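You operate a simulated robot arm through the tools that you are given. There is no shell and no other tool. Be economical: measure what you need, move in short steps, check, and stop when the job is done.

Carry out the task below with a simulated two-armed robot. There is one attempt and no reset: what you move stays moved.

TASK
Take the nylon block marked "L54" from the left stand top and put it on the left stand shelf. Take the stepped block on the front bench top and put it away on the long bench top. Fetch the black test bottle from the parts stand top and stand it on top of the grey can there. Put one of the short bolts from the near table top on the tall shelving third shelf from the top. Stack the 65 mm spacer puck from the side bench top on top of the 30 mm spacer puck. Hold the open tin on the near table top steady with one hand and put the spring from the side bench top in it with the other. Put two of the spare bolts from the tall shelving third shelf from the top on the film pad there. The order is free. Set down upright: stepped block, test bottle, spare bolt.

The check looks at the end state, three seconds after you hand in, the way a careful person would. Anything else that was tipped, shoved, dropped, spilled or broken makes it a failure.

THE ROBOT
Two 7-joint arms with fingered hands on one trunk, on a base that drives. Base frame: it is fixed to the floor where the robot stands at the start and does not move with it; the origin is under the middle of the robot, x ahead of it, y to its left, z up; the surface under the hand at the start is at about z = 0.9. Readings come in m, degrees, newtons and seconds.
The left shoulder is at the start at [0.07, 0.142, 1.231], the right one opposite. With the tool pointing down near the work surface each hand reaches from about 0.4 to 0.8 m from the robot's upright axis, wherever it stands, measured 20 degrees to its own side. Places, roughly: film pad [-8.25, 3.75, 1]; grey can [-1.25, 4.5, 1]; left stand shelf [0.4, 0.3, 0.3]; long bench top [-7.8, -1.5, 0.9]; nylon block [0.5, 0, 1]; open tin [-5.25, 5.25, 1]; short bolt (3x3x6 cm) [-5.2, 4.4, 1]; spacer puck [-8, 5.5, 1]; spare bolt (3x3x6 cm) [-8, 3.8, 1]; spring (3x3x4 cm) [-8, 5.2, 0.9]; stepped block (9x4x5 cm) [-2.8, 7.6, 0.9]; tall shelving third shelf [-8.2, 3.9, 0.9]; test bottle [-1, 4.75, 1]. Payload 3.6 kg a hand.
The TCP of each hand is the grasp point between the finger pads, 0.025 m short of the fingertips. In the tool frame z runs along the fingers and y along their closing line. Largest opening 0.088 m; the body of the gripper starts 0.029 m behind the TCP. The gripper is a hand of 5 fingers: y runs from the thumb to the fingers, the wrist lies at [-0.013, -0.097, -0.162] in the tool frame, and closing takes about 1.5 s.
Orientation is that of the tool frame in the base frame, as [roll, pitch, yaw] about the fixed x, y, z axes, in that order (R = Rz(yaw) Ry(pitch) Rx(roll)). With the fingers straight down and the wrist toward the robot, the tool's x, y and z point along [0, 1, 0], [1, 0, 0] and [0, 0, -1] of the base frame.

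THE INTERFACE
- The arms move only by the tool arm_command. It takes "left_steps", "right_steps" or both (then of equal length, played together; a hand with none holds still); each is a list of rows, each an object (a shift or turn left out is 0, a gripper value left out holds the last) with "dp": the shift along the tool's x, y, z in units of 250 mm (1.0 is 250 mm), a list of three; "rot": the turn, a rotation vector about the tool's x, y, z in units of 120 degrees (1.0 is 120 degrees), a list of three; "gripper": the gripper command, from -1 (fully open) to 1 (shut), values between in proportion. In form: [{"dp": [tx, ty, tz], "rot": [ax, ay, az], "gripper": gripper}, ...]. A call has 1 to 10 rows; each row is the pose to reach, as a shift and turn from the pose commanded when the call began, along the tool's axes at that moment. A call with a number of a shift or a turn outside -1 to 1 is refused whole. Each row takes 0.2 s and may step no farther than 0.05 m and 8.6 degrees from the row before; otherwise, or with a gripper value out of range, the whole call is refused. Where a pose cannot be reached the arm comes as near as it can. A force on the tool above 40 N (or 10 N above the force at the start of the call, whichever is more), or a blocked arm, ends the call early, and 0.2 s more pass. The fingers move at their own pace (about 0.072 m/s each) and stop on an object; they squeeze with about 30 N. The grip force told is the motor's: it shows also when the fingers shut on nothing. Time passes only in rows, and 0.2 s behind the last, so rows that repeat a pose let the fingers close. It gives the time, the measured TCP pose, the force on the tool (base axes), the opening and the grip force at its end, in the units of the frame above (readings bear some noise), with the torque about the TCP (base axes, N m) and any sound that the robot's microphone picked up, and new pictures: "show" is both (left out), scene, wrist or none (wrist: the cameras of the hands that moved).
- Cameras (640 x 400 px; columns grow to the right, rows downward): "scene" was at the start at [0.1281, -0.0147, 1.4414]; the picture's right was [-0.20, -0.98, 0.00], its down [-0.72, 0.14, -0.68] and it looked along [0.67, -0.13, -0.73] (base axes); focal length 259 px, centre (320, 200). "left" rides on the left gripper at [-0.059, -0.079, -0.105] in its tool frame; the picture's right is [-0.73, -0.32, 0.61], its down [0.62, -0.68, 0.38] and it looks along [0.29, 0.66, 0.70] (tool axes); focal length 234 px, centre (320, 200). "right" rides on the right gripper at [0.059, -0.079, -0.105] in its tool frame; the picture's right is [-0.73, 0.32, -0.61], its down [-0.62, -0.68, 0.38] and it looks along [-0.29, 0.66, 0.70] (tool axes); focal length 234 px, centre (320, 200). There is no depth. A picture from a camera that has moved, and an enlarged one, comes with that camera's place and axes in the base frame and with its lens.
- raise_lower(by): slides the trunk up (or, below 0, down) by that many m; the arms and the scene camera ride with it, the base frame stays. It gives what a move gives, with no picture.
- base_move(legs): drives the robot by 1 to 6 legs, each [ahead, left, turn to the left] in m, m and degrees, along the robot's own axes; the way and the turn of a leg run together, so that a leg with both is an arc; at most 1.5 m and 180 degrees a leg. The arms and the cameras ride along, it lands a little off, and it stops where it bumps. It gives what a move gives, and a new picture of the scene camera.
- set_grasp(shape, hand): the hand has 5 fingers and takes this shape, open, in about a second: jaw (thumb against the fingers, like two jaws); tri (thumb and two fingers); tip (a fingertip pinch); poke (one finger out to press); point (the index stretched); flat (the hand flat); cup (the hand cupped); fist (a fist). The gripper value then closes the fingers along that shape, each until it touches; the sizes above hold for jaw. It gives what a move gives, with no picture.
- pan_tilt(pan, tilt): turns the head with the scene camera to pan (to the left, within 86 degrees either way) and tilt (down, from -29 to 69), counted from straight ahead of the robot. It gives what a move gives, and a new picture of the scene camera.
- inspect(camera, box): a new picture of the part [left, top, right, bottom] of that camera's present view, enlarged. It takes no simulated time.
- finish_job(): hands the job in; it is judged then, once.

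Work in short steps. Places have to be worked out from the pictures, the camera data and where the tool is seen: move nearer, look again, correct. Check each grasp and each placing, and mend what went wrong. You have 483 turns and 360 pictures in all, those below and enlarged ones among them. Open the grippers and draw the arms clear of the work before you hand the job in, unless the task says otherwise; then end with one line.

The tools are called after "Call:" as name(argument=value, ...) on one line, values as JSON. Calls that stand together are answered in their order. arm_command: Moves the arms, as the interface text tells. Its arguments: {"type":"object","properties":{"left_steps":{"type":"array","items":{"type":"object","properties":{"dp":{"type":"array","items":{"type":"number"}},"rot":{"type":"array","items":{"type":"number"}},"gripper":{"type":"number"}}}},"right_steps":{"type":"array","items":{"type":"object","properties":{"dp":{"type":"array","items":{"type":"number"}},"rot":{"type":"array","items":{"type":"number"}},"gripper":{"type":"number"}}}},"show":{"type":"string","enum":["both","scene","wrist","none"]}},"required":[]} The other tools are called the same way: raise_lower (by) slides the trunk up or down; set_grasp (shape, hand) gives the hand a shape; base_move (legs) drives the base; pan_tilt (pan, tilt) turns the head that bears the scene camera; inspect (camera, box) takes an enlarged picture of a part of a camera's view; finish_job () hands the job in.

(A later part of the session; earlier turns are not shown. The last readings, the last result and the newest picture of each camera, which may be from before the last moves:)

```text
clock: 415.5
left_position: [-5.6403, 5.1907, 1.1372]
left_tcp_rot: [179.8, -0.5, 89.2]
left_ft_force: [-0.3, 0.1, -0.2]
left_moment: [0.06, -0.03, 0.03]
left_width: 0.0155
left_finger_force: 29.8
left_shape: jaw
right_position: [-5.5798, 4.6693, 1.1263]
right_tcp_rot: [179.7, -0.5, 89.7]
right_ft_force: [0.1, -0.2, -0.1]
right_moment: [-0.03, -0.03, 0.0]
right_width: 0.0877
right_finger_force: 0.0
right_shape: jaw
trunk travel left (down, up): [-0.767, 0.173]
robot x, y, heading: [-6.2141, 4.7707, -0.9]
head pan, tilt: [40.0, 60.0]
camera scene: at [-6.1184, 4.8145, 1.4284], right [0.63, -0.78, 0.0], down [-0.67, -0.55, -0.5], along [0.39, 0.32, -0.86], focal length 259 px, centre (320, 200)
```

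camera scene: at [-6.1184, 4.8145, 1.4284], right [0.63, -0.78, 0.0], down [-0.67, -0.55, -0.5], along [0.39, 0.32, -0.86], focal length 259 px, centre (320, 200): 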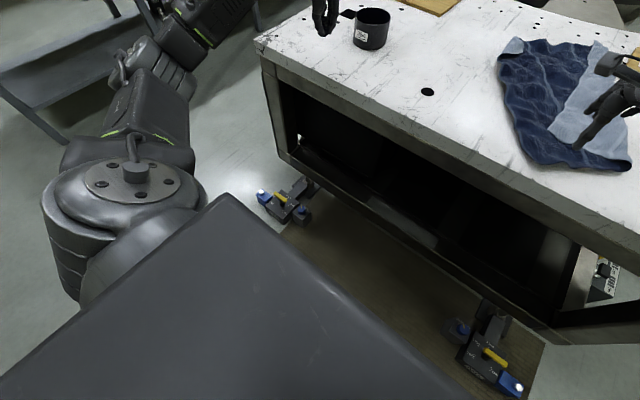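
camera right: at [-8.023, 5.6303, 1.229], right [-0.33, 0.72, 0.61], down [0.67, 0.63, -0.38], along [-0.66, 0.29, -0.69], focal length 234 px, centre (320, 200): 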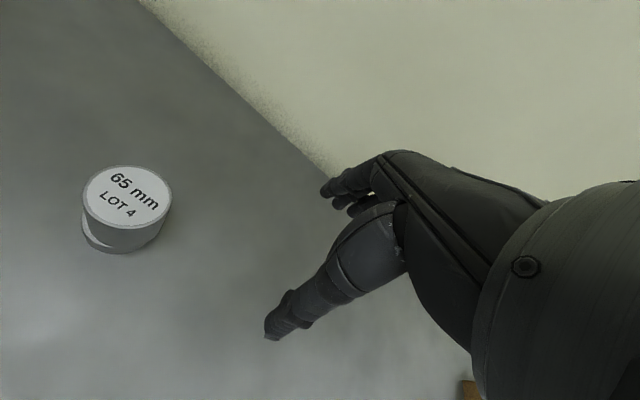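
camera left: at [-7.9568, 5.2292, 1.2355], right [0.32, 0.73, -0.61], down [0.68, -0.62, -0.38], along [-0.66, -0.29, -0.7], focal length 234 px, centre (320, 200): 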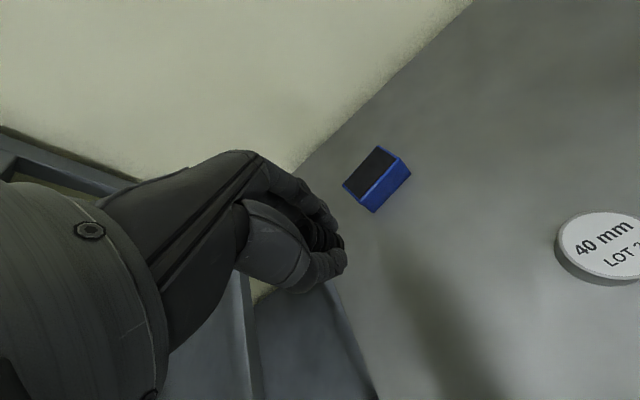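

On the mat now. I move to about [-5.97, 4.95] and turn 22° left.

Call:
base_move(legs=[[0.24, 0.18, 0], [0, 0, 23]])

Call:
pan_tilt(pan=0, tilt=48)

```text
clock: 418.8
left_position: [-5.6029, 5.5602, 1.1337]
left_tcp_rot: [-180.0, -0.6, 112.4]
left_ft_force: [1.0, 0.0, 0.1]
left_moment: [0.02, 0.01, 0.03]
left_width: 0.0155
left_finger_force: 30.2
left_shape: jaw
right_position: [-5.3423, 5.1045, 1.1223]
right_tcp_rot: [179.8, -0.5, 112.9]
right_ft_force: [0.5, -0.4, -0.5]
right_moment: [-0.02, 0.0, 0.0]
right_width: 0.0877
right_finger_force: 0.0
right_shape: jaw
trunk travel left (down, up): [-0.767, 0.173]
robot x, y, heading: [-5.9652, 4.949, 22.1]
head pan, tilt: [40.0, 60.0]
camera scene: at [-5.8926, 5.0279, 1.4281], right [0.89, -0.47, 0.0], down [-0.4, -0.77, -0.5], along [0.23, 0.44, -0.87], focal length 259 px, centre (320, 200)
```

scene: 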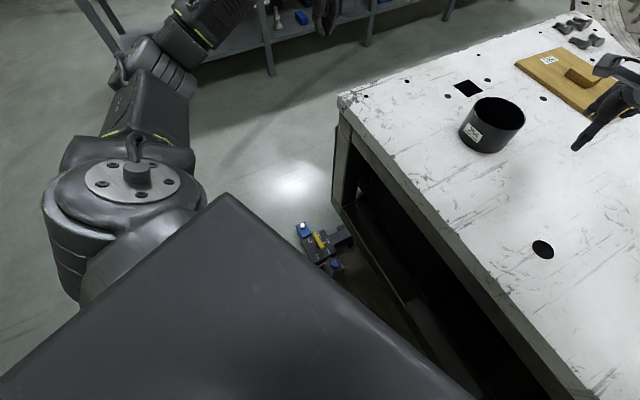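

```text
clock: 419.9
left_position: [-5.6009, 5.5608, 1.1322]
left_tcp_rot: [180.0, -0.5, 112.4]
left_ft_force: [-0.7, 0.9, -0.7]
left_moment: [0.01, 0.02, 0.04]
left_width: 0.0155
left_finger_force: 29.3
left_shape: jaw
right_position: [-5.3428, 5.1065, 1.1207]
right_tcp_rot: [179.9, -0.3, 112.8]
right_ft_force: [1.1, -0.8, 0.2]
right_moment: [-0.01, -0.02, 0.01]
right_width: 0.0877
right_finger_force: 0.2
right_shape: jaw
trunk travel left (down, up): [-0.767, 0.173]
robot x, y, heading: [-5.9697, 4.9482, 22.4]
head pan, tilt: [0.0, 48.0]
camera scene: at [-5.851, 4.9991, 1.4433], right [0.38, -0.93, 0.0], down [-0.69, -0.28, -0.67], along [0.62, 0.25, -0.74], focal length 259 px, centre (320, 200)
```

scene: 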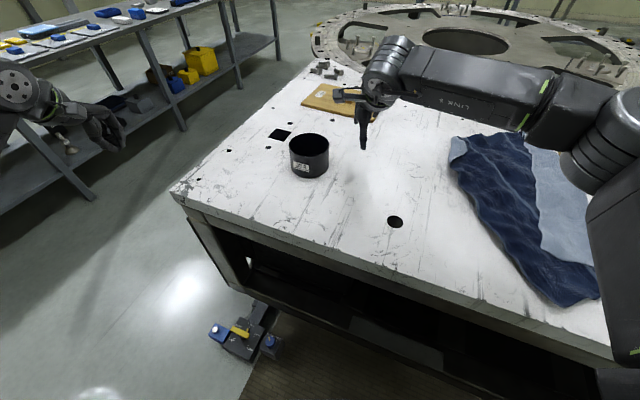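

I enlarge the tin for measurement.

Call:
inspect(camera="scene", box=[250, 110, 370, 200])

Call:
inspect(camera="right", box=[0, 0, 640, 400])

```text
4.44 times, centred on (310, 155) of scene
camera zoom: at [-5.851, 4.9991, 1.4433], right [0.38, -0.93, 0.0], down [-0.69, -0.28, -0.67], along [0.62, 0.25, -0.74], focal length 1153 px, centre (364, 400)
```

zoom: 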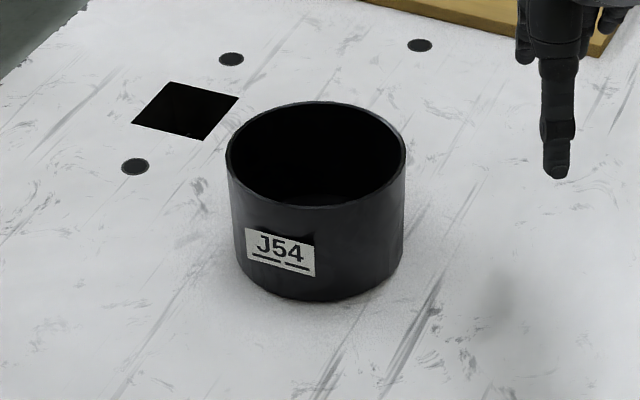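

```text
1.00 times, centred on (320, 200) of right (not enlarged: the box is as wide or as high as the picture)
camera zoom: at [-5.4388, 5.1281, 1.2263], right [0.58, -0.55, 0.6], down [-0.39, -0.84, -0.39], along [0.72, -0.01, -0.7], focal length 234 px, centre (320, 200)
```

zoom: 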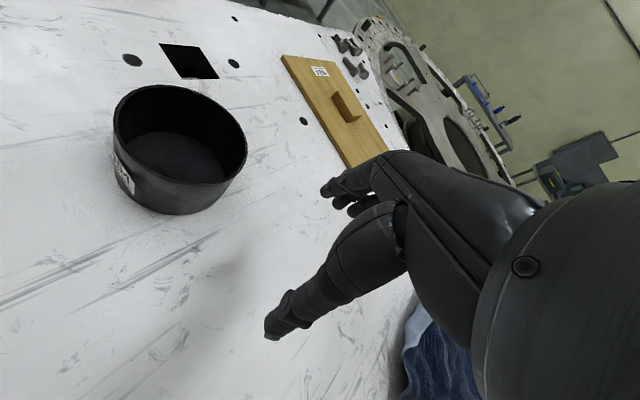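

Tin: Ø≈106 mm (too wide to grip across), rim z≈1.017, centre ≈[-5.325, 5.249]. I will pinch its near-right wall with the right hand (fingers inside, thumb outside), then drop the spring in with the left. First the right hand goes above that wall, turned 45°.

Call:
arm_command(right_steps=[{"dp": [0.058, 0.023, 0.03], "rot": [0, 0, -0.062]}, {"dp": [0.116, 0.046, 0.06], "rot": [0, 0, -0.124]}, {"dp": [0.174, 0.069, 0.09], "rot": [0, 0, -0.186]}, {"dp": [0.232, 0.092, 0.12], "rot": [0, 0, -0.248]}, {"dp": [0.29, 0.115, 0.14], "rot": [0, 0, -0.31]}, {"dp": [0.348, 0.1376, 0.16], "rot": [0, 0, -0.372]}], show="both")

```text
clock: 421.3
left_position: [-5.6017, 5.5612, 1.1319]
left_tcp_rot: [179.9, -0.6, 112.4]
left_ft_force: [0.9, 0.8, -0.4]
left_moment: [-0.01, 0.02, -0.02]
left_width: 0.0156
left_finger_force: 30.0
left_shape: jaw
right_position: [-5.3442, 5.1845, 1.0875]
right_tcp_rot: [179.6, -0.4, 150.1]
right_ft_force: [-0.3, -0.3, 0.0]
right_moment: [0.03, -0.02, 0.02]
right_width: 0.0879
right_finger_force: 0.2
right_shape: jaw
right hand out of reach, approached as far as the arm can: row 6
trunk travel left (down, up): [-0.767, 0.173]
robot x, y, heading: [-5.9706, 4.9518, 22.2]
head pan, tilt: [0.0, 48.0]
camera scene: at [-5.8511, 4.9987, 1.4434], right [0.38, -0.93, 0.0], down [-0.69, -0.28, -0.67], along [0.62, 0.25, -0.74], focal length 259 px, centre (320, 200)
camera right: at [-5.4352, 5.1438, 1.1918], right [0.79, -0.09, 0.61], down [0.2, -0.9, -0.39], along [0.58, 0.43, -0.69], focal length 234 px, centre (320, 200)
```

scene: 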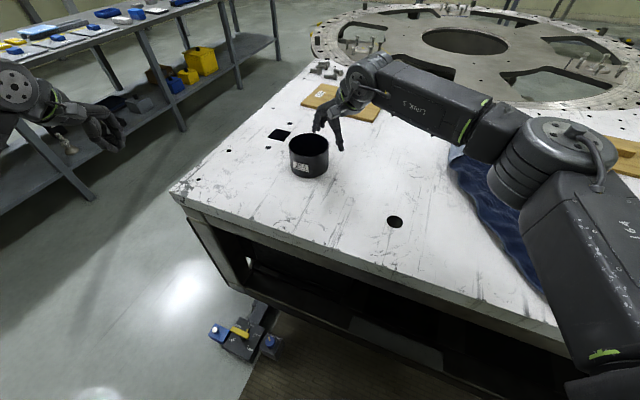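
right: 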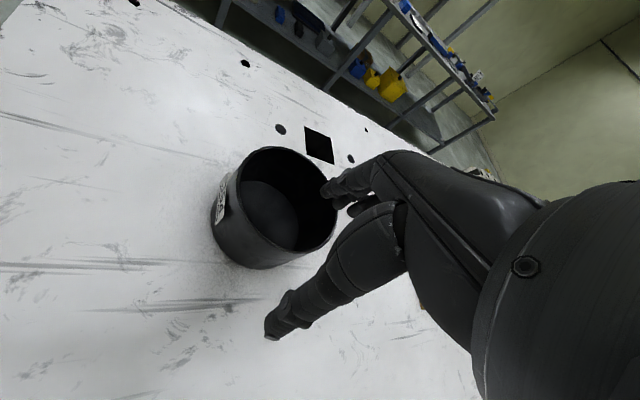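

At the edge of reach. I turn the base 10° more to the left to bring the right shoulder closer.

Call:
base_move(legs=[[0.02, 0, 10]])

Call:
inspect(camera="scene", box=[270, 100, 430, 200])

Call:
inspect(camera="right", box=[0, 0, 640, 400])

```text
clock: 422.4
left_position: [-5.695, 5.6241, 1.1321]
left_tcp_rot: [179.9, -0.6, 122.3]
left_ft_force: [-0.1, -0.6, 0.2]
left_moment: [0.0, 0.02, -0.01]
left_width: 0.0155
left_finger_force: 30.4
left_shape: jaw
right_position: [-5.3762, 5.2967, 1.0872]
right_tcp_rot: [179.6, -0.3, 160.0]
right_ft_force: [-0.3, -0.7, 0.4]
right_moment: [0.01, -0.01, 0.03]
right_width: 0.0879
right_finger_force: 0.1
right_shape: jaw
trunk travel left (down, up): [-0.767, 0.173]
robot x, y, heading: [-5.9501, 4.9592, 32.4]
head pan, tilt: [0.0, 48.0]
camera scene: at [-5.8431, 5.0277, 1.4434], right [0.53, -0.85, 0.0], down [-0.63, -0.4, -0.67], along [0.57, 0.36, -0.74], focal length 259 px, centre (320, 200)
```

scene: 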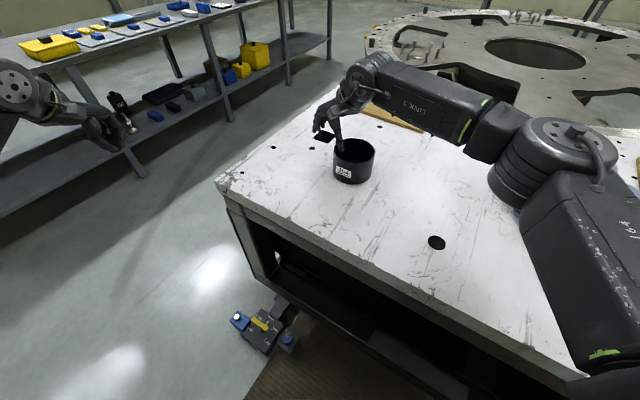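

```text
4.00 times, centred on (350, 150) of scene
camera zoom: at [-5.8431, 5.0277, 1.4434], right [0.53, -0.85, 0.0], down [-0.63, -0.4, -0.67], along [0.57, 0.36, -0.74], focal length 1038 px, centre (200, 400)
```

zoom: 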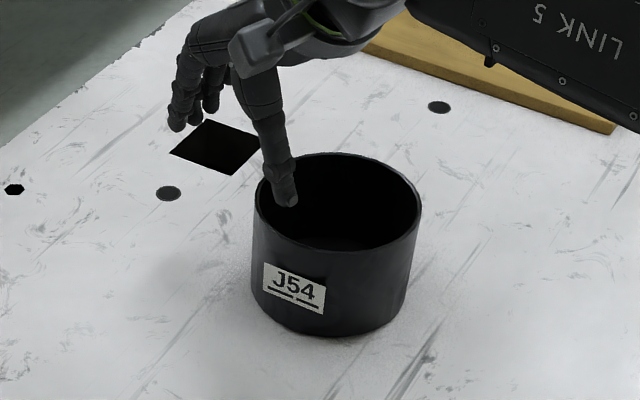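

```text
1.00 times, centred on (320, 200) of right (not enlarged: the box is as wide or as high as the picture)
camera zoom: at [-5.4587, 5.2424, 1.1918], right [0.79, 0.05, 0.61], down [0.35, -0.85, -0.39], along [0.5, 0.52, -0.69], focal length 234 px, centre (320, 200)
```

zoom: 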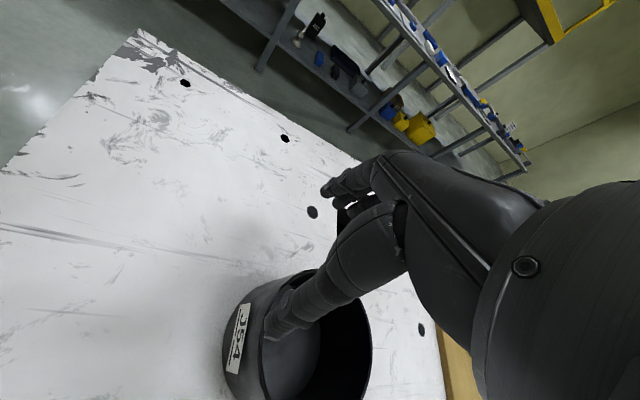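

Tin centre confirmed ≈[-5.32, 5.25]. I move the right hand over the wall point [-5.338, 5.200].

Call:
arm_command(right_steps=[{"dp": [-0.092, -0.104, 0]}, {"dp": [-0.184, -0.208, 0]}, {"dp": [-0.275, -0.312, 0]}], show="wrist")

Call:
inspect(camera="scene", box=[290, 100, 430, 200])

```text
clock: 423.2
left_position: [-5.6955, 5.6224, 1.1313]
left_tcp_rot: [180.0, -0.7, 122.4]
left_ft_force: [0.3, 0.3, -0.3]
left_moment: [0.02, -0.01, 0.03]
left_width: 0.0156
left_finger_force: 29.5
left_shape: jaw
right_position: [-5.3389, 5.1678, 1.0854]
right_tcp_rot: [179.6, 1.4, 158.4]
right_ft_force: [-0.4, -0.6, 0.1]
right_moment: [0.08, -0.02, 0.0]
right_width: 0.088
right_finger_force: 0.1
right_shape: jaw
right hand out of reach, approached as far as the arm can: row 2, 3
trunk travel left (down, up): [-0.767, 0.173]
robot x, y, heading: [-5.9538, 4.9583, 32.4]
head pan, tilt: [0.0, 48.0]
camera right: at [-5.4259, 5.1166, 1.1887], right [0.78, 0.04, 0.63], down [0.34, -0.86, -0.37], along [0.53, 0.5, -0.69], focal length 234 px, centre (320, 200)
```

right: 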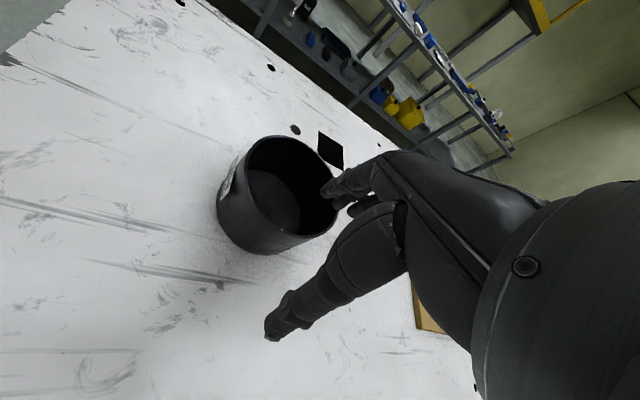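

```text
4.00 times, centred on (360, 150) of scene
camera zoom: at [-5.8427, 5.0251, 1.4434], right [0.53, -0.85, 0.0], down [-0.63, -0.4, -0.67], along [0.57, 0.36, -0.74], focal length 1038 px, centre (160, 400)
```

zoom: 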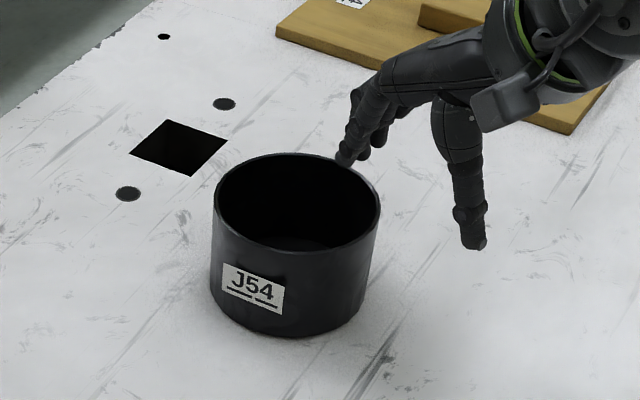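

That twist hits a joint limit. I turn the hand back toward its natural direction (yaw ≈132°) and go for the near wall point [-5.359, 5.214].

Call:
arm_command(right_steps=[{"dp": [0.035, 0.035, 0], "rot": [0.001, 0.004, 0.055]}, {"dp": [0.07, 0.07, 0], "rot": [0.002, 0.008, 0.11]}, {"dp": [0.106, 0.106, 0], "rot": [0.003, 0.0117, 0.165]}, {"dp": [0.142, 0.142, 0], "rot": [0.003, 0.0117, 0.217]}], show="wrist")

Call:
inspect(camera="scene", box=[290, 100, 430, 200])

```text
clock: 424.2
left_position: [-5.6967, 5.6271, 1.1288]
left_tcp_rot: [180.0, -0.3, 122.3]
left_ft_force: [0.1, 0.1, -0.5]
left_moment: [0.01, -0.04, 0.0]
left_width: 0.0157
left_finger_force: 30.3
left_shape: jaw
right_position: [-5.3615, 5.2185, 1.0858]
right_tcp_rot: [-179.5, -1.6, 133.8]
right_ft_force: [-0.1, 0.5, -0.8]
right_moment: [-0.01, 0.0, 0.01]
right_width: 0.0882
right_finger_force: 0.0
right_shape: jaw
trunk travel left (down, up): [-0.767, 0.173]
robot x, y, heading: [-5.9513, 4.9561, 32.0]
head pan, tilt: [0.0, 48.0]
camera right: at [-5.4565, 5.2032, 1.1931], right [0.75, -0.31, 0.58], down [-0.07, -0.92, -0.39], along [0.66, 0.26, -0.71], focal length 234 px, centre (320, 200)
```

right: 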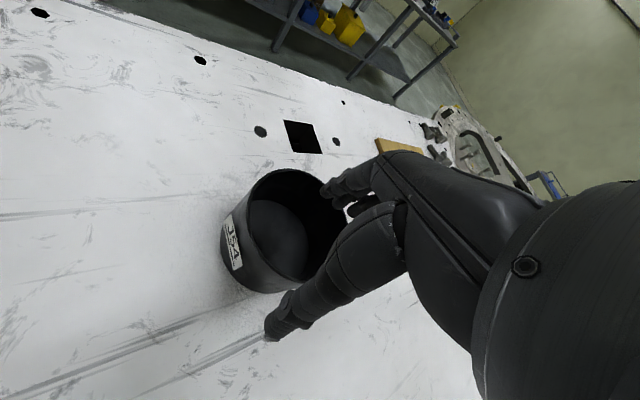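

```text
4.00 times, centred on (360, 150) of scene
camera zoom: at [-5.8437, 5.0306, 1.4432], right [0.53, -0.85, 0.0], down [-0.63, -0.4, -0.67], along [0.57, 0.36, -0.74], focal length 1038 px, centre (160, 400)
```

zoom: 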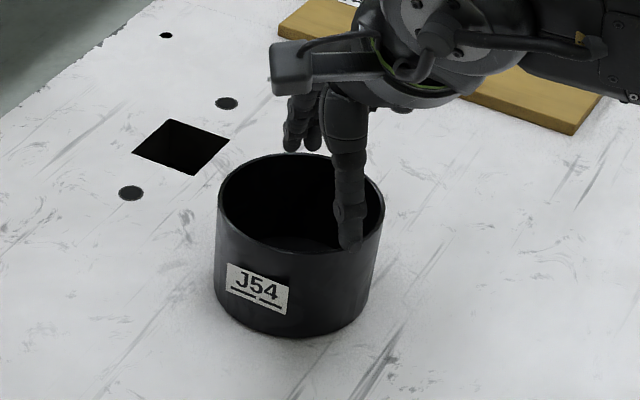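

Fingers are above the tin's inside, thumb outside. I descend along the wall.

Call:
arm_command(right_steps=[{"dp": [0, 0, 0.1]}, {"dp": [0, 0, 0.2]}, {"dp": [0, 0, 0.28]}, {"dp": [0, 0, 0.325]}], show="wrist")

Call:
inspect(camera="scene", box=[290, 100, 430, 200])

```text
clock: 425.2
left_position: [-5.6958, 5.6248, 1.1298]
left_tcp_rot: [180.0, -0.5, 122.3]
left_ft_force: [0.0, 0.9, -0.8]
left_moment: [0.0, -0.05, -0.03]
left_width: 0.0157
left_finger_force: 29.7
left_shape: jaw
right_position: [-5.3618, 5.2167, 1.0041]
right_tcp_rot: [-179.5, -1.8, 133.9]
right_ft_force: [0.7, 0.1, 0.3]
right_moment: [0.02, 0.0, -0.01]
right_width: 0.0879
right_finger_force: 0.0
right_shape: jaw
trunk travel left (down, up): [-0.767, 0.173]
robot x, y, heading: [-5.9497, 4.959, 32.3]
head pan, tilt: [0.0, 48.0]
camera right: at [-5.4579, 5.2026, 1.1117], right [0.75, -0.31, 0.58], down [-0.07, -0.92, -0.4], along [0.66, 0.26, -0.71], focal length 234 px, centre (320, 200)
```

right: 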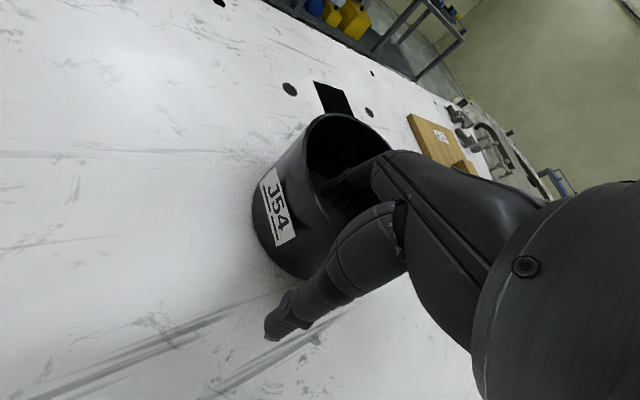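

```text
4.00 times, centred on (360, 150) of scene
camera zoom: at [-5.8431, 5.0283, 1.4433], right [0.53, -0.85, 0.0], down [-0.63, -0.4, -0.67], along [0.57, 0.36, -0.74], focal length 1038 px, centre (160, 400)
```

zoom: 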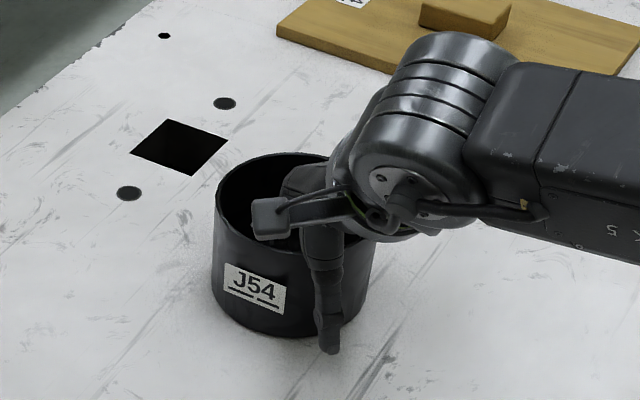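

The wall is between thumb and fingers. I close to pinch it.

Call:
arm_command(right_steps=[{"dp": [0, 0, 0], "gripper": 0}, {"dp": [0, 0, 0], "gripper": 0.6}, {"dp": [0, 0, 0], "gripper": 1}, {"dp": [0, 0, 0]}, {"dp": [0, 0, 0]}, {"dp": [0, 0, 0]}, {"dp": [0, 0, 0]}], show="wrist")

Call:
inspect(camera="scene", box=[290, 100, 430, 200])

```text
clock: 426.8
left_position: [-5.6955, 5.6242, 1.1296]
left_tcp_rot: [180.0, -0.5, 122.4]
left_ft_force: [-0.2, -0.6, -0.3]
left_moment: [0.01, -0.01, 0.01]
left_width: 0.0155
left_finger_force: 30.5
left_shape: jaw
right_position: [-5.3628, 5.2166, 1.0044]
right_tcp_rot: [-179.4, -1.6, 133.8]
right_ft_force: [-1.0, -0.1, 0.8]
right_moment: [0.03, 0.0, 0.01]
right_width: 0.0
right_finger_force: 29.4
right_shape: jaw
trunk travel left (down, up): [-0.767, 0.173]
robot x, y, heading: [-5.9504, 4.9565, 32.4]
head pan, tilt: [0.0, 48.0]
camera right: at [-5.458, 5.2026, 1.1118], right [0.75, -0.31, 0.58], down [-0.07, -0.92, -0.4], along [0.66, 0.26, -0.71], focal length 234 px, centre (320, 200)
```

right: 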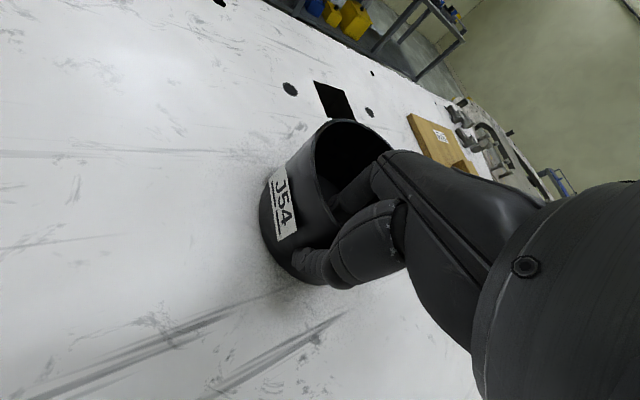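

```text
4.00 times, centred on (360, 150) of scene
camera zoom: at [-5.8432, 5.0283, 1.4433], right [0.53, -0.85, 0.0], down [-0.63, -0.4, -0.67], along [0.57, 0.36, -0.74], focal length 1038 px, centre (160, 400)
```

zoom: 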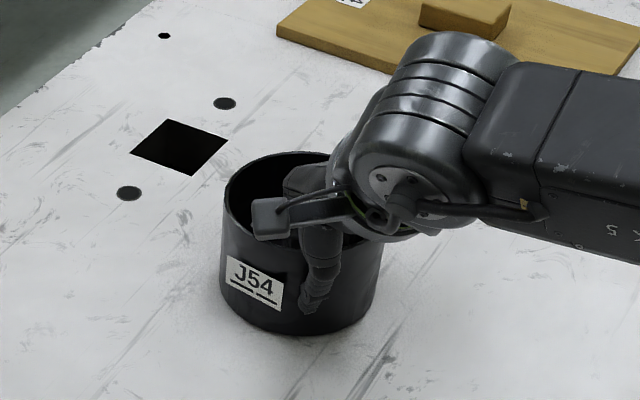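

The tin wall is pinched (tin shifted only a few mm). Now the left hand: I rotate it so its wrist points left and bring it closer above the table.

Call:
arm_command(left_steps=[{"dp": [-0.072, 0.039, -0.02], "rot": [0, 0, 0.0655]}, {"dp": [-0.145, 0.079, -0.04], "rot": [0, 0, 0.131]}, {"dp": [-0.217, 0.118, -0.06], "rot": [0, 0, 0.1965]}, {"dp": [-0.29, 0.157, -0.08], "rot": [0, 0, 0.262]}, {"dp": [-0.362, 0.197, -0.1], "rot": [0, 0, 0.3275]}, {"dp": [-0.434, 0.236, -0.12], "rot": [0, 0, 0.393]}, {"dp": [-0.507, 0.275, -0.12], "rot": [0, 0, 0.4585]}, {"dp": [-0.58, 0.314, -0.12], "rot": [0, 0, 0.524]}, {"dp": [-0.652, 0.354, -0.12], "rot": [0, 0, 0.5895]}, {"dp": [-0.724, 0.393, -0.12], "rot": [0, 0, 0.655]}], show="both")

```text
clock: 429.0
left_position: [-5.5295, 5.5061, 1.1522]
left_tcp_rot: [-179.4, -0.6, 43.8]
left_ft_force: [0.2, 0.6, -0.2]
left_moment: [0.01, 0.01, -0.01]
left_width: 0.0151
left_finger_force: 30.1
left_shape: jaw
left hand out of reach, approached as far as the arm can: row 9, 10
right_position: [-5.3631, 5.2163, 1.0048]
right_tcp_rot: [-179.7, -1.7, 133.8]
right_ft_force: [-0.3, 0.0, 1.2]
right_moment: [-0.02, 0.05, -0.01]
right_width: 0.0002
right_finger_force: 29.8
right_shape: jaw
trunk travel left (down, up): [-0.767, 0.173]
robot x, y, heading: [-5.9512, 4.9556, 32.1]
head pan, tilt: [0.0, 48.0]
camera scene: at [-5.8428, 5.0267, 1.4434], right [0.53, -0.85, 0.0], down [-0.63, -0.4, -0.67], along [0.57, 0.36, -0.74], focal length 259 px, centre (320, 200)
camera left: at [-5.6281, 5.5219, 1.2582], right [-0.75, -0.26, -0.61], down [-0.02, 0.93, -0.37], along [0.66, -0.26, -0.7], focal length 234 px, centre (320, 200)
```

scene: 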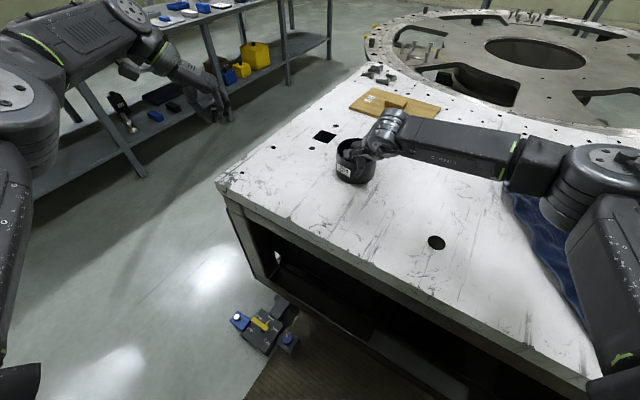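
left: 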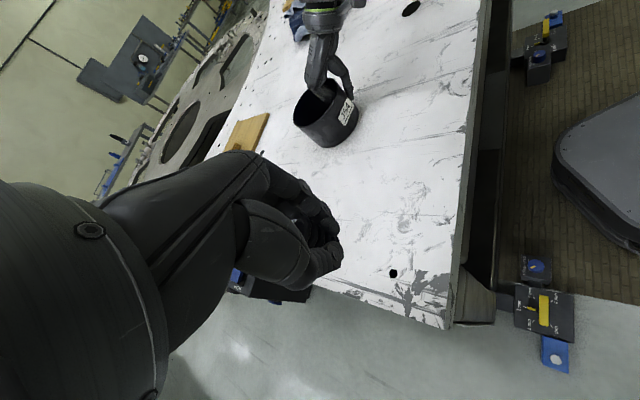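

Reachability is tight; I advance the left hand high toward the tin's far side and see.

Call:
arm_command(left_steps=[{"dp": [0, 0.15, 0]}, {"dp": [0, 0.3, 0]}, {"dp": [0, 0.45, 0]}, {"dp": [0, 0.6, 0]}, {"dp": [0, 0.75, 0]}, {"dp": [0, 0.9, 0]}], show="both")

```text
clock: 430.4
left_position: [-5.4072, 5.3467, 1.1492]
left_tcp_rot: [-179.5, -0.2, 43.8]
left_ft_force: [0.4, -0.5, 0.0]
left_moment: [0.0, -0.03, -0.03]
left_width: 0.0152
left_finger_force: 30.3
left_shape: jaw
left hand out of reach, approached as far as the arm can: row 4, 5, 6
right_position: [-5.3621, 5.2159, 1.0043]
right_tcp_rot: [-179.5, -1.6, 133.9]
right_ft_force: [-0.7, -0.2, -0.6]
right_moment: [0.03, 0.05, 0.01]
right_width: 0.0
right_finger_force: 30.1
right_shape: jaw
trunk travel left (down, up): [-0.767, 0.173]
robot x, y, heading: [-5.9527, 4.9588, 32.3]
head pan, tilt: [0.0, 48.0]
camera scene: at [-5.8428, 5.0277, 1.4433], right [0.53, -0.85, 0.0], down [-0.63, -0.4, -0.67], along [0.57, 0.36, -0.74], focal length 259 px, centre (320, 200)
camera left: at [-5.5059, 5.3641, 1.2548], right [-0.75, -0.26, -0.61], down [-0.02, 0.93, -0.38], along [0.66, -0.27, -0.7], focal length 234 px, centre (320, 200)
```

scene: 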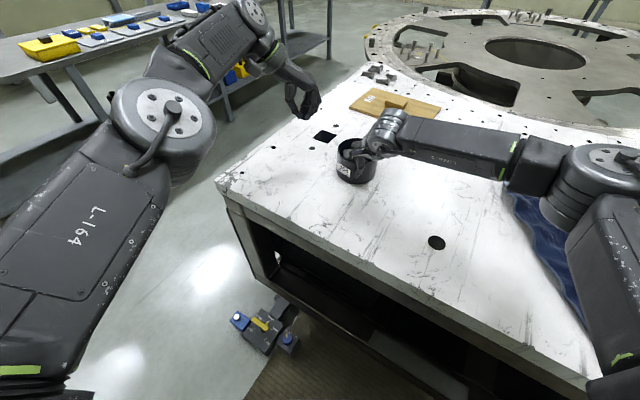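
left: 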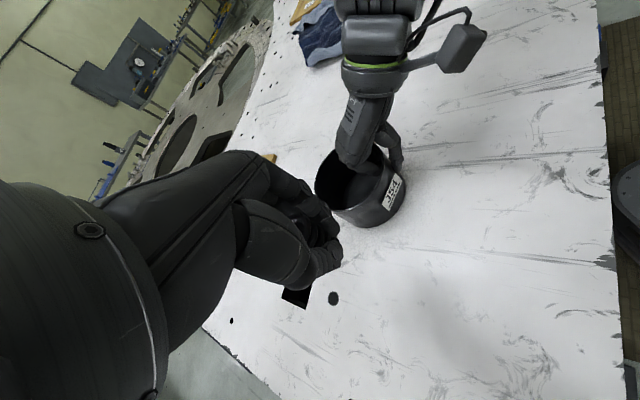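

The left hand cannot get far enough from this base position. I release the tin and will approach from the table's north side, where both hands reach it comfortably.

Call:
arm_command(left_steps=[{"dp": [0, -0.15, 0]}, {"dp": [0, -0.3, 0]}, {"dp": [0, -0.45, 0]}, {"dp": [0, -0.6, 0]}, {"dp": [0, -0.7, 0]}, {"dp": [0, -0.7, 0]}], right_steps=[{"dp": [0, 0, 0], "gripper": 0.4}, {"dp": [0, 0, 0], "gripper": -0.3}, {"dp": [0, 0, 0], "gripper": -1}, {"dp": [0, 0, 0]}, {"dp": [0, 0, 0]}, {"dp": [0, 0, 0]}], show="none")

Call:
arm_command(right_steps=[{"dp": [0, 0, -0.1]}, {"dp": [0, 0, -0.25]}, {"dp": [0, 0, -0.4]}, {"dp": [0, -0.1, -0.5]}], show="scene")

```text
clock: 431.8
left_position: [-5.53, 5.4747, 1.1516]
left_tcp_rot: [-179.5, -0.2, 43.7]
left_ft_force: [-0.7, -0.7, -1.1]
left_moment: [0.03, 0.04, -0.02]
left_width: 0.0149
left_finger_force: 29.9
left_shape: jaw
right_position: [-5.362, 5.2168, 1.0041]
right_tcp_rot: [-179.5, -1.7, 133.9]
right_ft_force: [-0.4, -0.4, 0.6]
right_moment: [-0.01, -0.06, 0.01]
right_width: 0.0875
right_finger_force: 0.2
right_shape: jaw
trunk travel left (down, up): [-0.767, 0.173]
robot x, y, heading: [-5.9494, 4.9596, 32.1]
head pan, tilt: [0.0, 48.0]
```

```text
clock: 432.8
left_position: [-5.531, 5.4743, 1.1532]
left_tcp_rot: [-179.5, -0.2, 43.8]
left_ft_force: [0.1, -0.9, 0.5]
left_moment: [0.02, 0.0, -0.04]
left_width: 0.015
left_finger_force: 30.4
left_shape: jaw
right_position: [-5.377, 5.1958, 1.131]
right_tcp_rot: [-179.6, -1.8, 133.9]
right_ft_force: [-0.4, -0.3, 0.0]
right_moment: [0.04, -0.01, 0.01]
right_width: 0.0879
right_finger_force: 0.1
right_shape: jaw
trunk travel left (down, up): [-0.767, 0.173]
robot x, y, heading: [-5.9529, 4.9564, 32.2]
head pan, tilt: [0.0, 48.0]
camera scene: at [-5.8441, 5.0264, 1.4435], right [0.53, -0.85, 0.0], down [-0.63, -0.4, -0.67], along [0.57, 0.36, -0.74], focal length 259 px, centre (320, 200)
```

scene: 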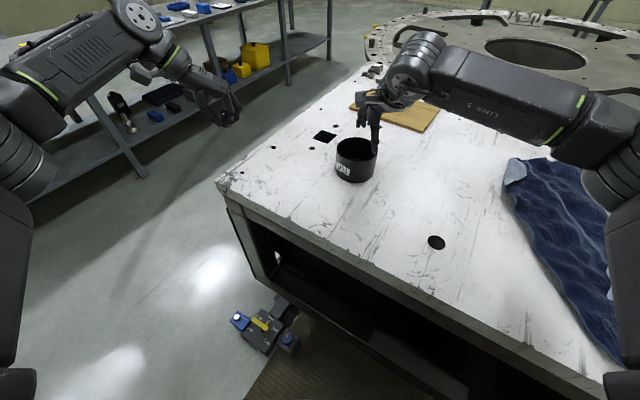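

Now drive around: back off west, north, then east along the aisle and face south to the tin.

Call:
base_move(legs=[[-0.5, 0, 0], [0, 0, 58], [0, 0.3, 0], [1.45, 0, 0], [0, 0, -90]])

Call:
pan_tilt(pan=-20, tilt=35)

```text
clock: 450.6
left_position: [-6.0498, 6.3666, 1.1504]
left_tcp_rot: [-179.5, -0.3, 11.8]
left_ft_force: [-0.6, 0.1, -0.6]
left_moment: [-0.04, 0.01, 0.01]
left_width: 0.0135
left_finger_force: 29.8
left_shape: jaw
right_position: [-6.0666, 6.0515, 1.1273]
right_tcp_rot: [-179.5, -1.6, 102.0]
right_ft_force: [-0.1, -0.4, 0.7]
right_moment: [0.02, -0.02, 0.0]
right_width: 0.0878
right_finger_force: 0.1
right_shape: jaw
trunk travel left (down, up): [-0.767, 0.173]
robot x, y, heading: [-6.6829, 6.1531, 0.4]
head pan, tilt: [0.0, 48.0]
camera scene: at [-6.5531, 6.1533, 1.4403], right [0.01, -1.0, 0.0], down [-0.74, 0.0, -0.67], along [0.67, 0.0, -0.74], focal length 259 px, centre (320, 200)
```

scene: 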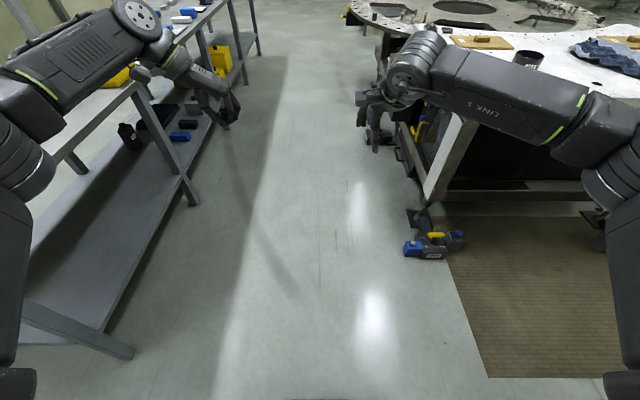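

```text
clock: 451.4
left_position: [-6.0512, 6.3677, 1.1495]
left_tcp_rot: [-179.5, -0.2, 11.8]
left_ft_force: [0.5, 0.0, 0.0]
left_moment: [-0.02, 0.05, 0.01]
left_width: 0.0135
left_finger_force: 29.8
left_shape: jaw
right_position: [-6.0652, 6.0509, 1.1291]
right_tcp_rot: [-179.5, -1.6, 102.0]
right_ft_force: [0.6, 1.0, 0.6]
right_moment: [0.03, 0.0, -0.02]
right_width: 0.0877
right_finger_force: 0.0
right_shape: jaw
trunk travel left (down, up): [-0.767, 0.173]
robot x, y, heading: [-6.6806, 6.148, 0.4]
head pan, tilt: [-20.0, 35.0]
camera scene: at [-6.549, 6.1231, 1.4593], right [-0.34, -0.94, 0.0], down [-0.54, 0.19, -0.82], along [0.77, -0.28, -0.57], focal length 259 px, centre (320, 200)
```

scene: 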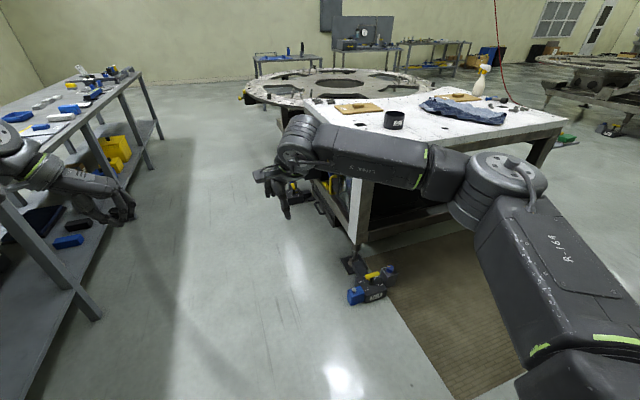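

I check the spring in the grip and what stands along the table's north side.

Call:
inspect(camera="left", box=[220, 160, 400, 300])

Call:
inspect(camera="scene", box=[230, 80, 430, 320])

```text
2.86 times, centred on (310, 230) of left
camera zoom: at [-6.1261, 6.4321, 1.2557], right [-0.78, 0.17, -0.61], down [0.47, 0.8, -0.38], along [0.42, -0.58, -0.7], focal length 669 px, centre (349, 114)
```

zoom: 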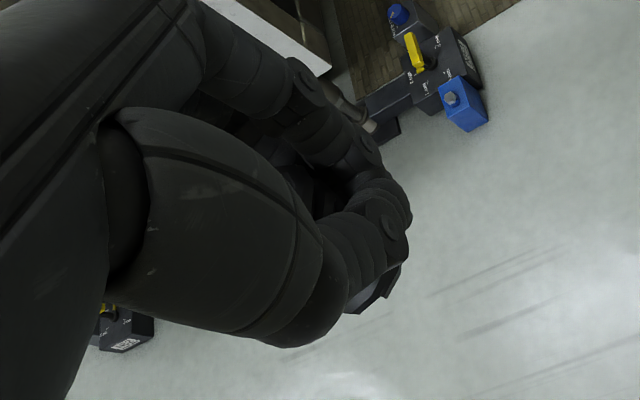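

```text
1.67 times, centred on (330, 200) of scene
camera zoom: at [-6.549, 6.1231, 1.4593], right [-0.34, -0.94, 0.0], down [-0.54, 0.19, -0.82], along [0.77, -0.28, -0.57], focal length 432 px, centre (303, 200)
```

zoom: 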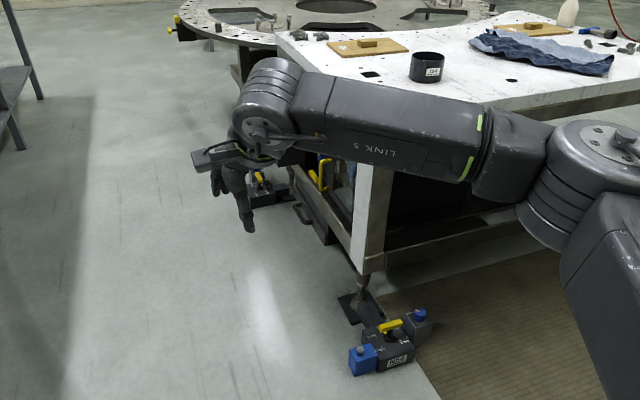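

I look at the left fingertips from the head camera to be sure the spring is still held.

Call:
inspect(camera="scene", box=[60, 150, 160, 250])

Call:
pan_tilt(pan=20, tilt=30)

Call:
inspect(camera="scene", box=[240, 150, 400, 280])

```text
4.00 times, centred on (110, 200) of scene
camera zoom: at [-6.549, 6.1231, 1.4593], right [-0.34, -0.94, 0.0], down [-0.54, 0.19, -0.82], along [0.77, -0.28, -0.57], focal length 1038 px, centre (1160, 200)
```

zoom: 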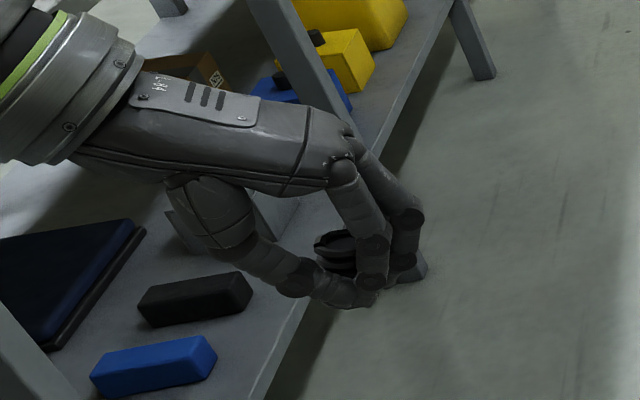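

```text
clock: 452.5
left_position: [-6.0499, 6.3671, 1.1508]
left_tcp_rot: [-179.5, -0.2, 11.8]
left_ft_force: [1.1, 0.1, 0.8]
left_moment: [-0.03, 0.01, -0.01]
left_width: 0.0135
left_finger_force: 30.1
left_shape: jaw
right_position: [-6.0664, 6.0498, 1.1294]
right_tcp_rot: [-179.6, -1.8, 102.0]
right_ft_force: [-0.4, -0.2, 0.4]
right_moment: [-0.02, 0.03, 0.01]
right_width: 0.088
right_finger_force: 0.0
right_shape: jaw
trunk travel left (down, up): [-0.767, 0.173]
robot x, y, heading: [-6.683, 6.1487, 0.4]
head pan, tilt: [20.0, 30.0]
camera scene: at [-6.5471, 6.184, 1.4671], right [0.35, -0.94, 0.0], down [-0.47, -0.17, -0.87], along [0.81, 0.3, -0.5], focal length 259 px, centre (320, 200)
```

scene: 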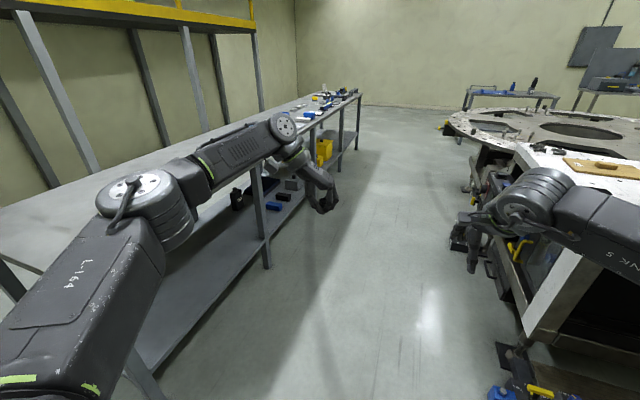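

```text
3.08 times, centred on (320, 215) of scene
camera zoom: at [-6.5471, 6.184, 1.4671], right [0.35, -0.94, 0.0], down [-0.47, -0.17, -0.87], along [0.81, 0.3, -0.5], focal length 798 px, centre (320, 154)
```

zoom: 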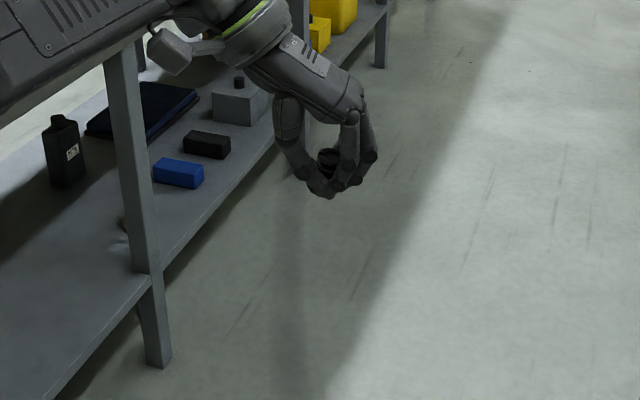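

The spring is still held. North-side tools rule out that approach; instead I return to the west side and go closer (base can pass under the frame between the feet): target [-5.79, 4.82], heading ~27°.

Call:
base_move(legs=[[0.18, 0, 0], [0, 0, -90], [1.33, 0, 0], [0, 0, 90], [0.25, 0, 0]])

Call:
pan_tilt(pan=0, tilt=50)

```text
clock: 469.4
left_position: [-5.6298, 5.039, 1.1521]
left_tcp_rot: [-179.6, -0.3, 12.1]
left_ft_force: [0.0, -0.2, -1.1]
left_moment: [0.04, 0.03, 0.0]
left_width: 0.0136
left_finger_force: 29.9
left_shape: jaw
right_position: [-5.6428, 4.7229, 1.131]
right_tcp_rot: [-179.7, -1.6, 102.4]
right_ft_force: [0.2, 0.1, 0.3]
right_moment: [-0.01, 0.01, 0.03]
right_width: 0.0876
right_finger_force: 0.1
right_shape: jaw
trunk travel left (down, up): [-0.767, 0.173]
robot x, y, heading: [-6.2554, 4.818, 0.6]
head pan, tilt: [20.0, 30.0]
camera scene: at [-6.1368, 4.8532, 1.4701], right [0.35, -0.94, 0.0], down [-0.46, -0.18, -0.87], along [0.82, 0.31, -0.49], focal length 259 px, centre (320, 200)
```

scene: 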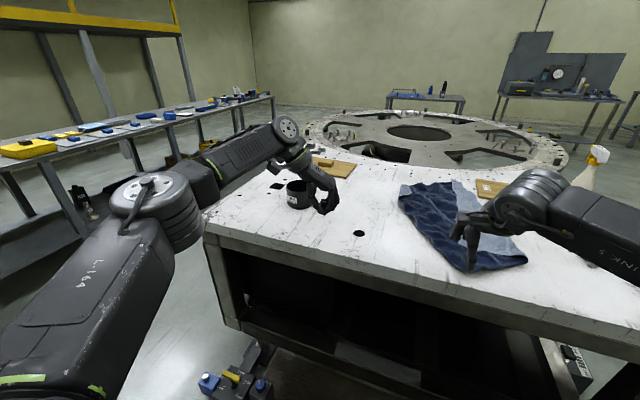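

```text
clock: 470.3
left_position: [-5.6218, 5.0374, 1.1458]
left_tcp_rot: [-179.5, 0.2, 12.2]
left_ft_force: [1.1, 0.2, -0.8]
left_moment: [0.03, 0.03, -0.03]
left_width: 0.013
left_finger_force: 29.6
left_shape: jaw
right_position: [-5.631, 4.7215, 1.1231]
right_tcp_rot: [-179.0, -1.7, 102.2]
right_ft_force: [0.2, -0.2, -0.6]
right_moment: [-0.03, -0.01, -0.01]
right_width: 0.0878
right_finger_force: 0.2
right_shape: jaw
trunk travel left (down, up): [-0.767, 0.173]
robot x, y, heading: [-6.2596, 4.8179, 0.8]
head pan, tilt: [0.0, 50.0]
camera scene: at [-6.1417, 4.8222, 1.4403], right [0.01, -1.0, 0.0], down [-0.76, -0.01, -0.65], along [0.65, 0.01, -0.76], focal length 259 px, centre (320, 200)
```

scene: 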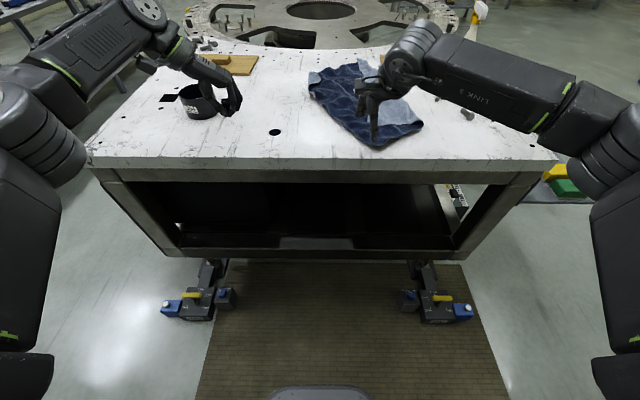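

The gap between the feet is 4.43–5.27 in y; the base fits. I advance 0.46 m, then turn 26° left.

Call:
base_move(legs=[[0.3, 0, 0], [0.16, 0, 0], [0, 0, 26]])

Call:
pan_tilt(pan=5, tilt=55)

```text
clock: 474.6
left_position: [-5.3173, 5.3017, 1.1452]
left_tcp_rot: [-179.4, 0.2, 38.1]
left_ft_force: [-0.3, 0.4, -1.1]
left_moment: [0.03, -0.01, 0.0]
left_width: 0.0129
left_finger_force: 29.7
left_shape: jaw
right_position: [-5.1919, 5.0115, 1.1226]
right_tcp_rot: [-179.0, -1.7, 128.3]
right_ft_force: [-0.7, -0.5, 0.0]
right_moment: [0.01, 0.01, 0.01]
right_width: 0.0878
right_finger_force: 0.1
right_shape: jaw
trunk travel left (down, up): [-0.767, 0.173]
robot x, y, heading: [-5.7931, 4.8237, 26.6]
head pan, tilt: [0.0, 50.0]
camera scene: at [-5.681, 4.8827, 1.4406], right [0.45, -0.89, 0.0], down [-0.69, -0.34, -0.64], along [0.57, 0.29, -0.77], focal length 259 px, centre (320, 200)
```

scene: 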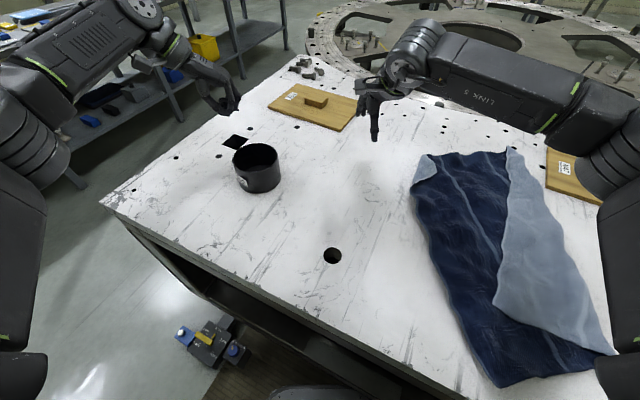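

```text
clock: 475.3
left_position: [-5.3177, 5.3008, 1.1425]
left_tcp_rot: [-179.5, 0.3, 38.1]
left_ft_force: [0.0, 0.4, -0.6]
left_moment: [0.02, 0.02, 0.01]
left_width: 0.0129
left_finger_force: 29.9
left_shape: jaw
right_position: [-5.1913, 5.012, 1.1224]
right_tcp_rot: [-179.0, -1.7, 128.3]
right_ft_force: [-0.6, 0.6, -1.0]
right_moment: [-0.01, 0.02, -0.01]
right_width: 0.088
right_finger_force: 0.1
right_shape: jaw
trunk travel left (down, up): [-0.767, 0.173]
robot x, y, heading: [-5.7946, 4.8243, 26.6]
head pan, tilt: [5.0, 55.0]
camera scene: at [-5.689, 4.8865, 1.4341], right [0.52, -0.85, 0.0], down [-0.7, -0.43, -0.57], along [0.49, 0.3, -0.82], focal length 259 px, centre (320, 200)
```

scene: 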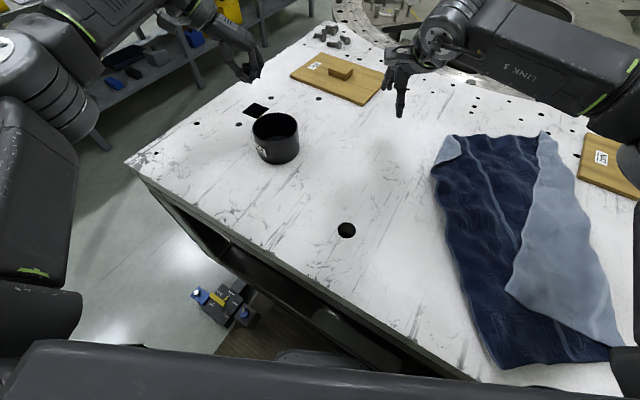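

Good position. I enlarge the tin to measure it again.

Call:
inspect(camera="scene", box=[215, 80, 335, 180])

Call:
inspect(camera="left", box=[0, 0, 640, 400])

```text
4.00 times, centred on (275, 130) of scene
camera zoom: at [-5.689, 4.8865, 1.4341], right [0.52, -0.85, 0.0], down [-0.7, -0.43, -0.57], along [0.49, 0.3, -0.82], focal length 1038 px, centre (500, 480)
```

zoom: 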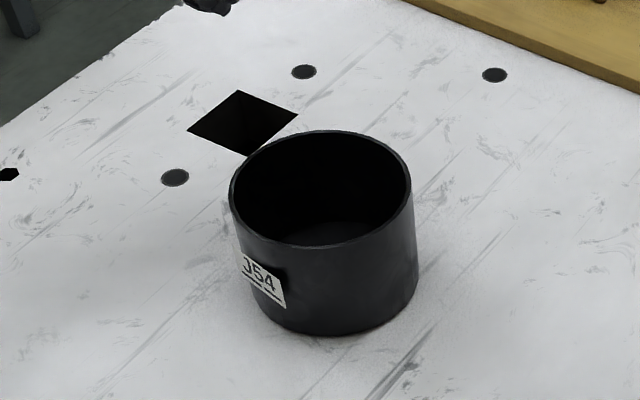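

```text
1.00 times, centred on (320, 200) of left (not enlarged: the box is as wide or as high as the picture)
camera zoom: at [-5.4131, 5.3272, 1.2489], right [-0.78, -0.19, -0.6], down [0.07, 0.92, -0.38], along [0.63, -0.33, -0.7], focal length 234 px, centre (320, 200)
```

zoom: 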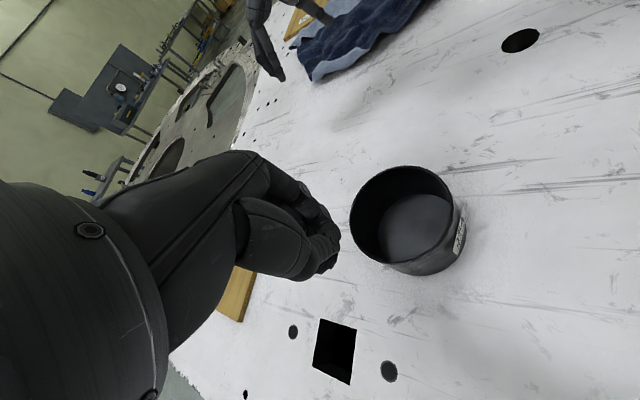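

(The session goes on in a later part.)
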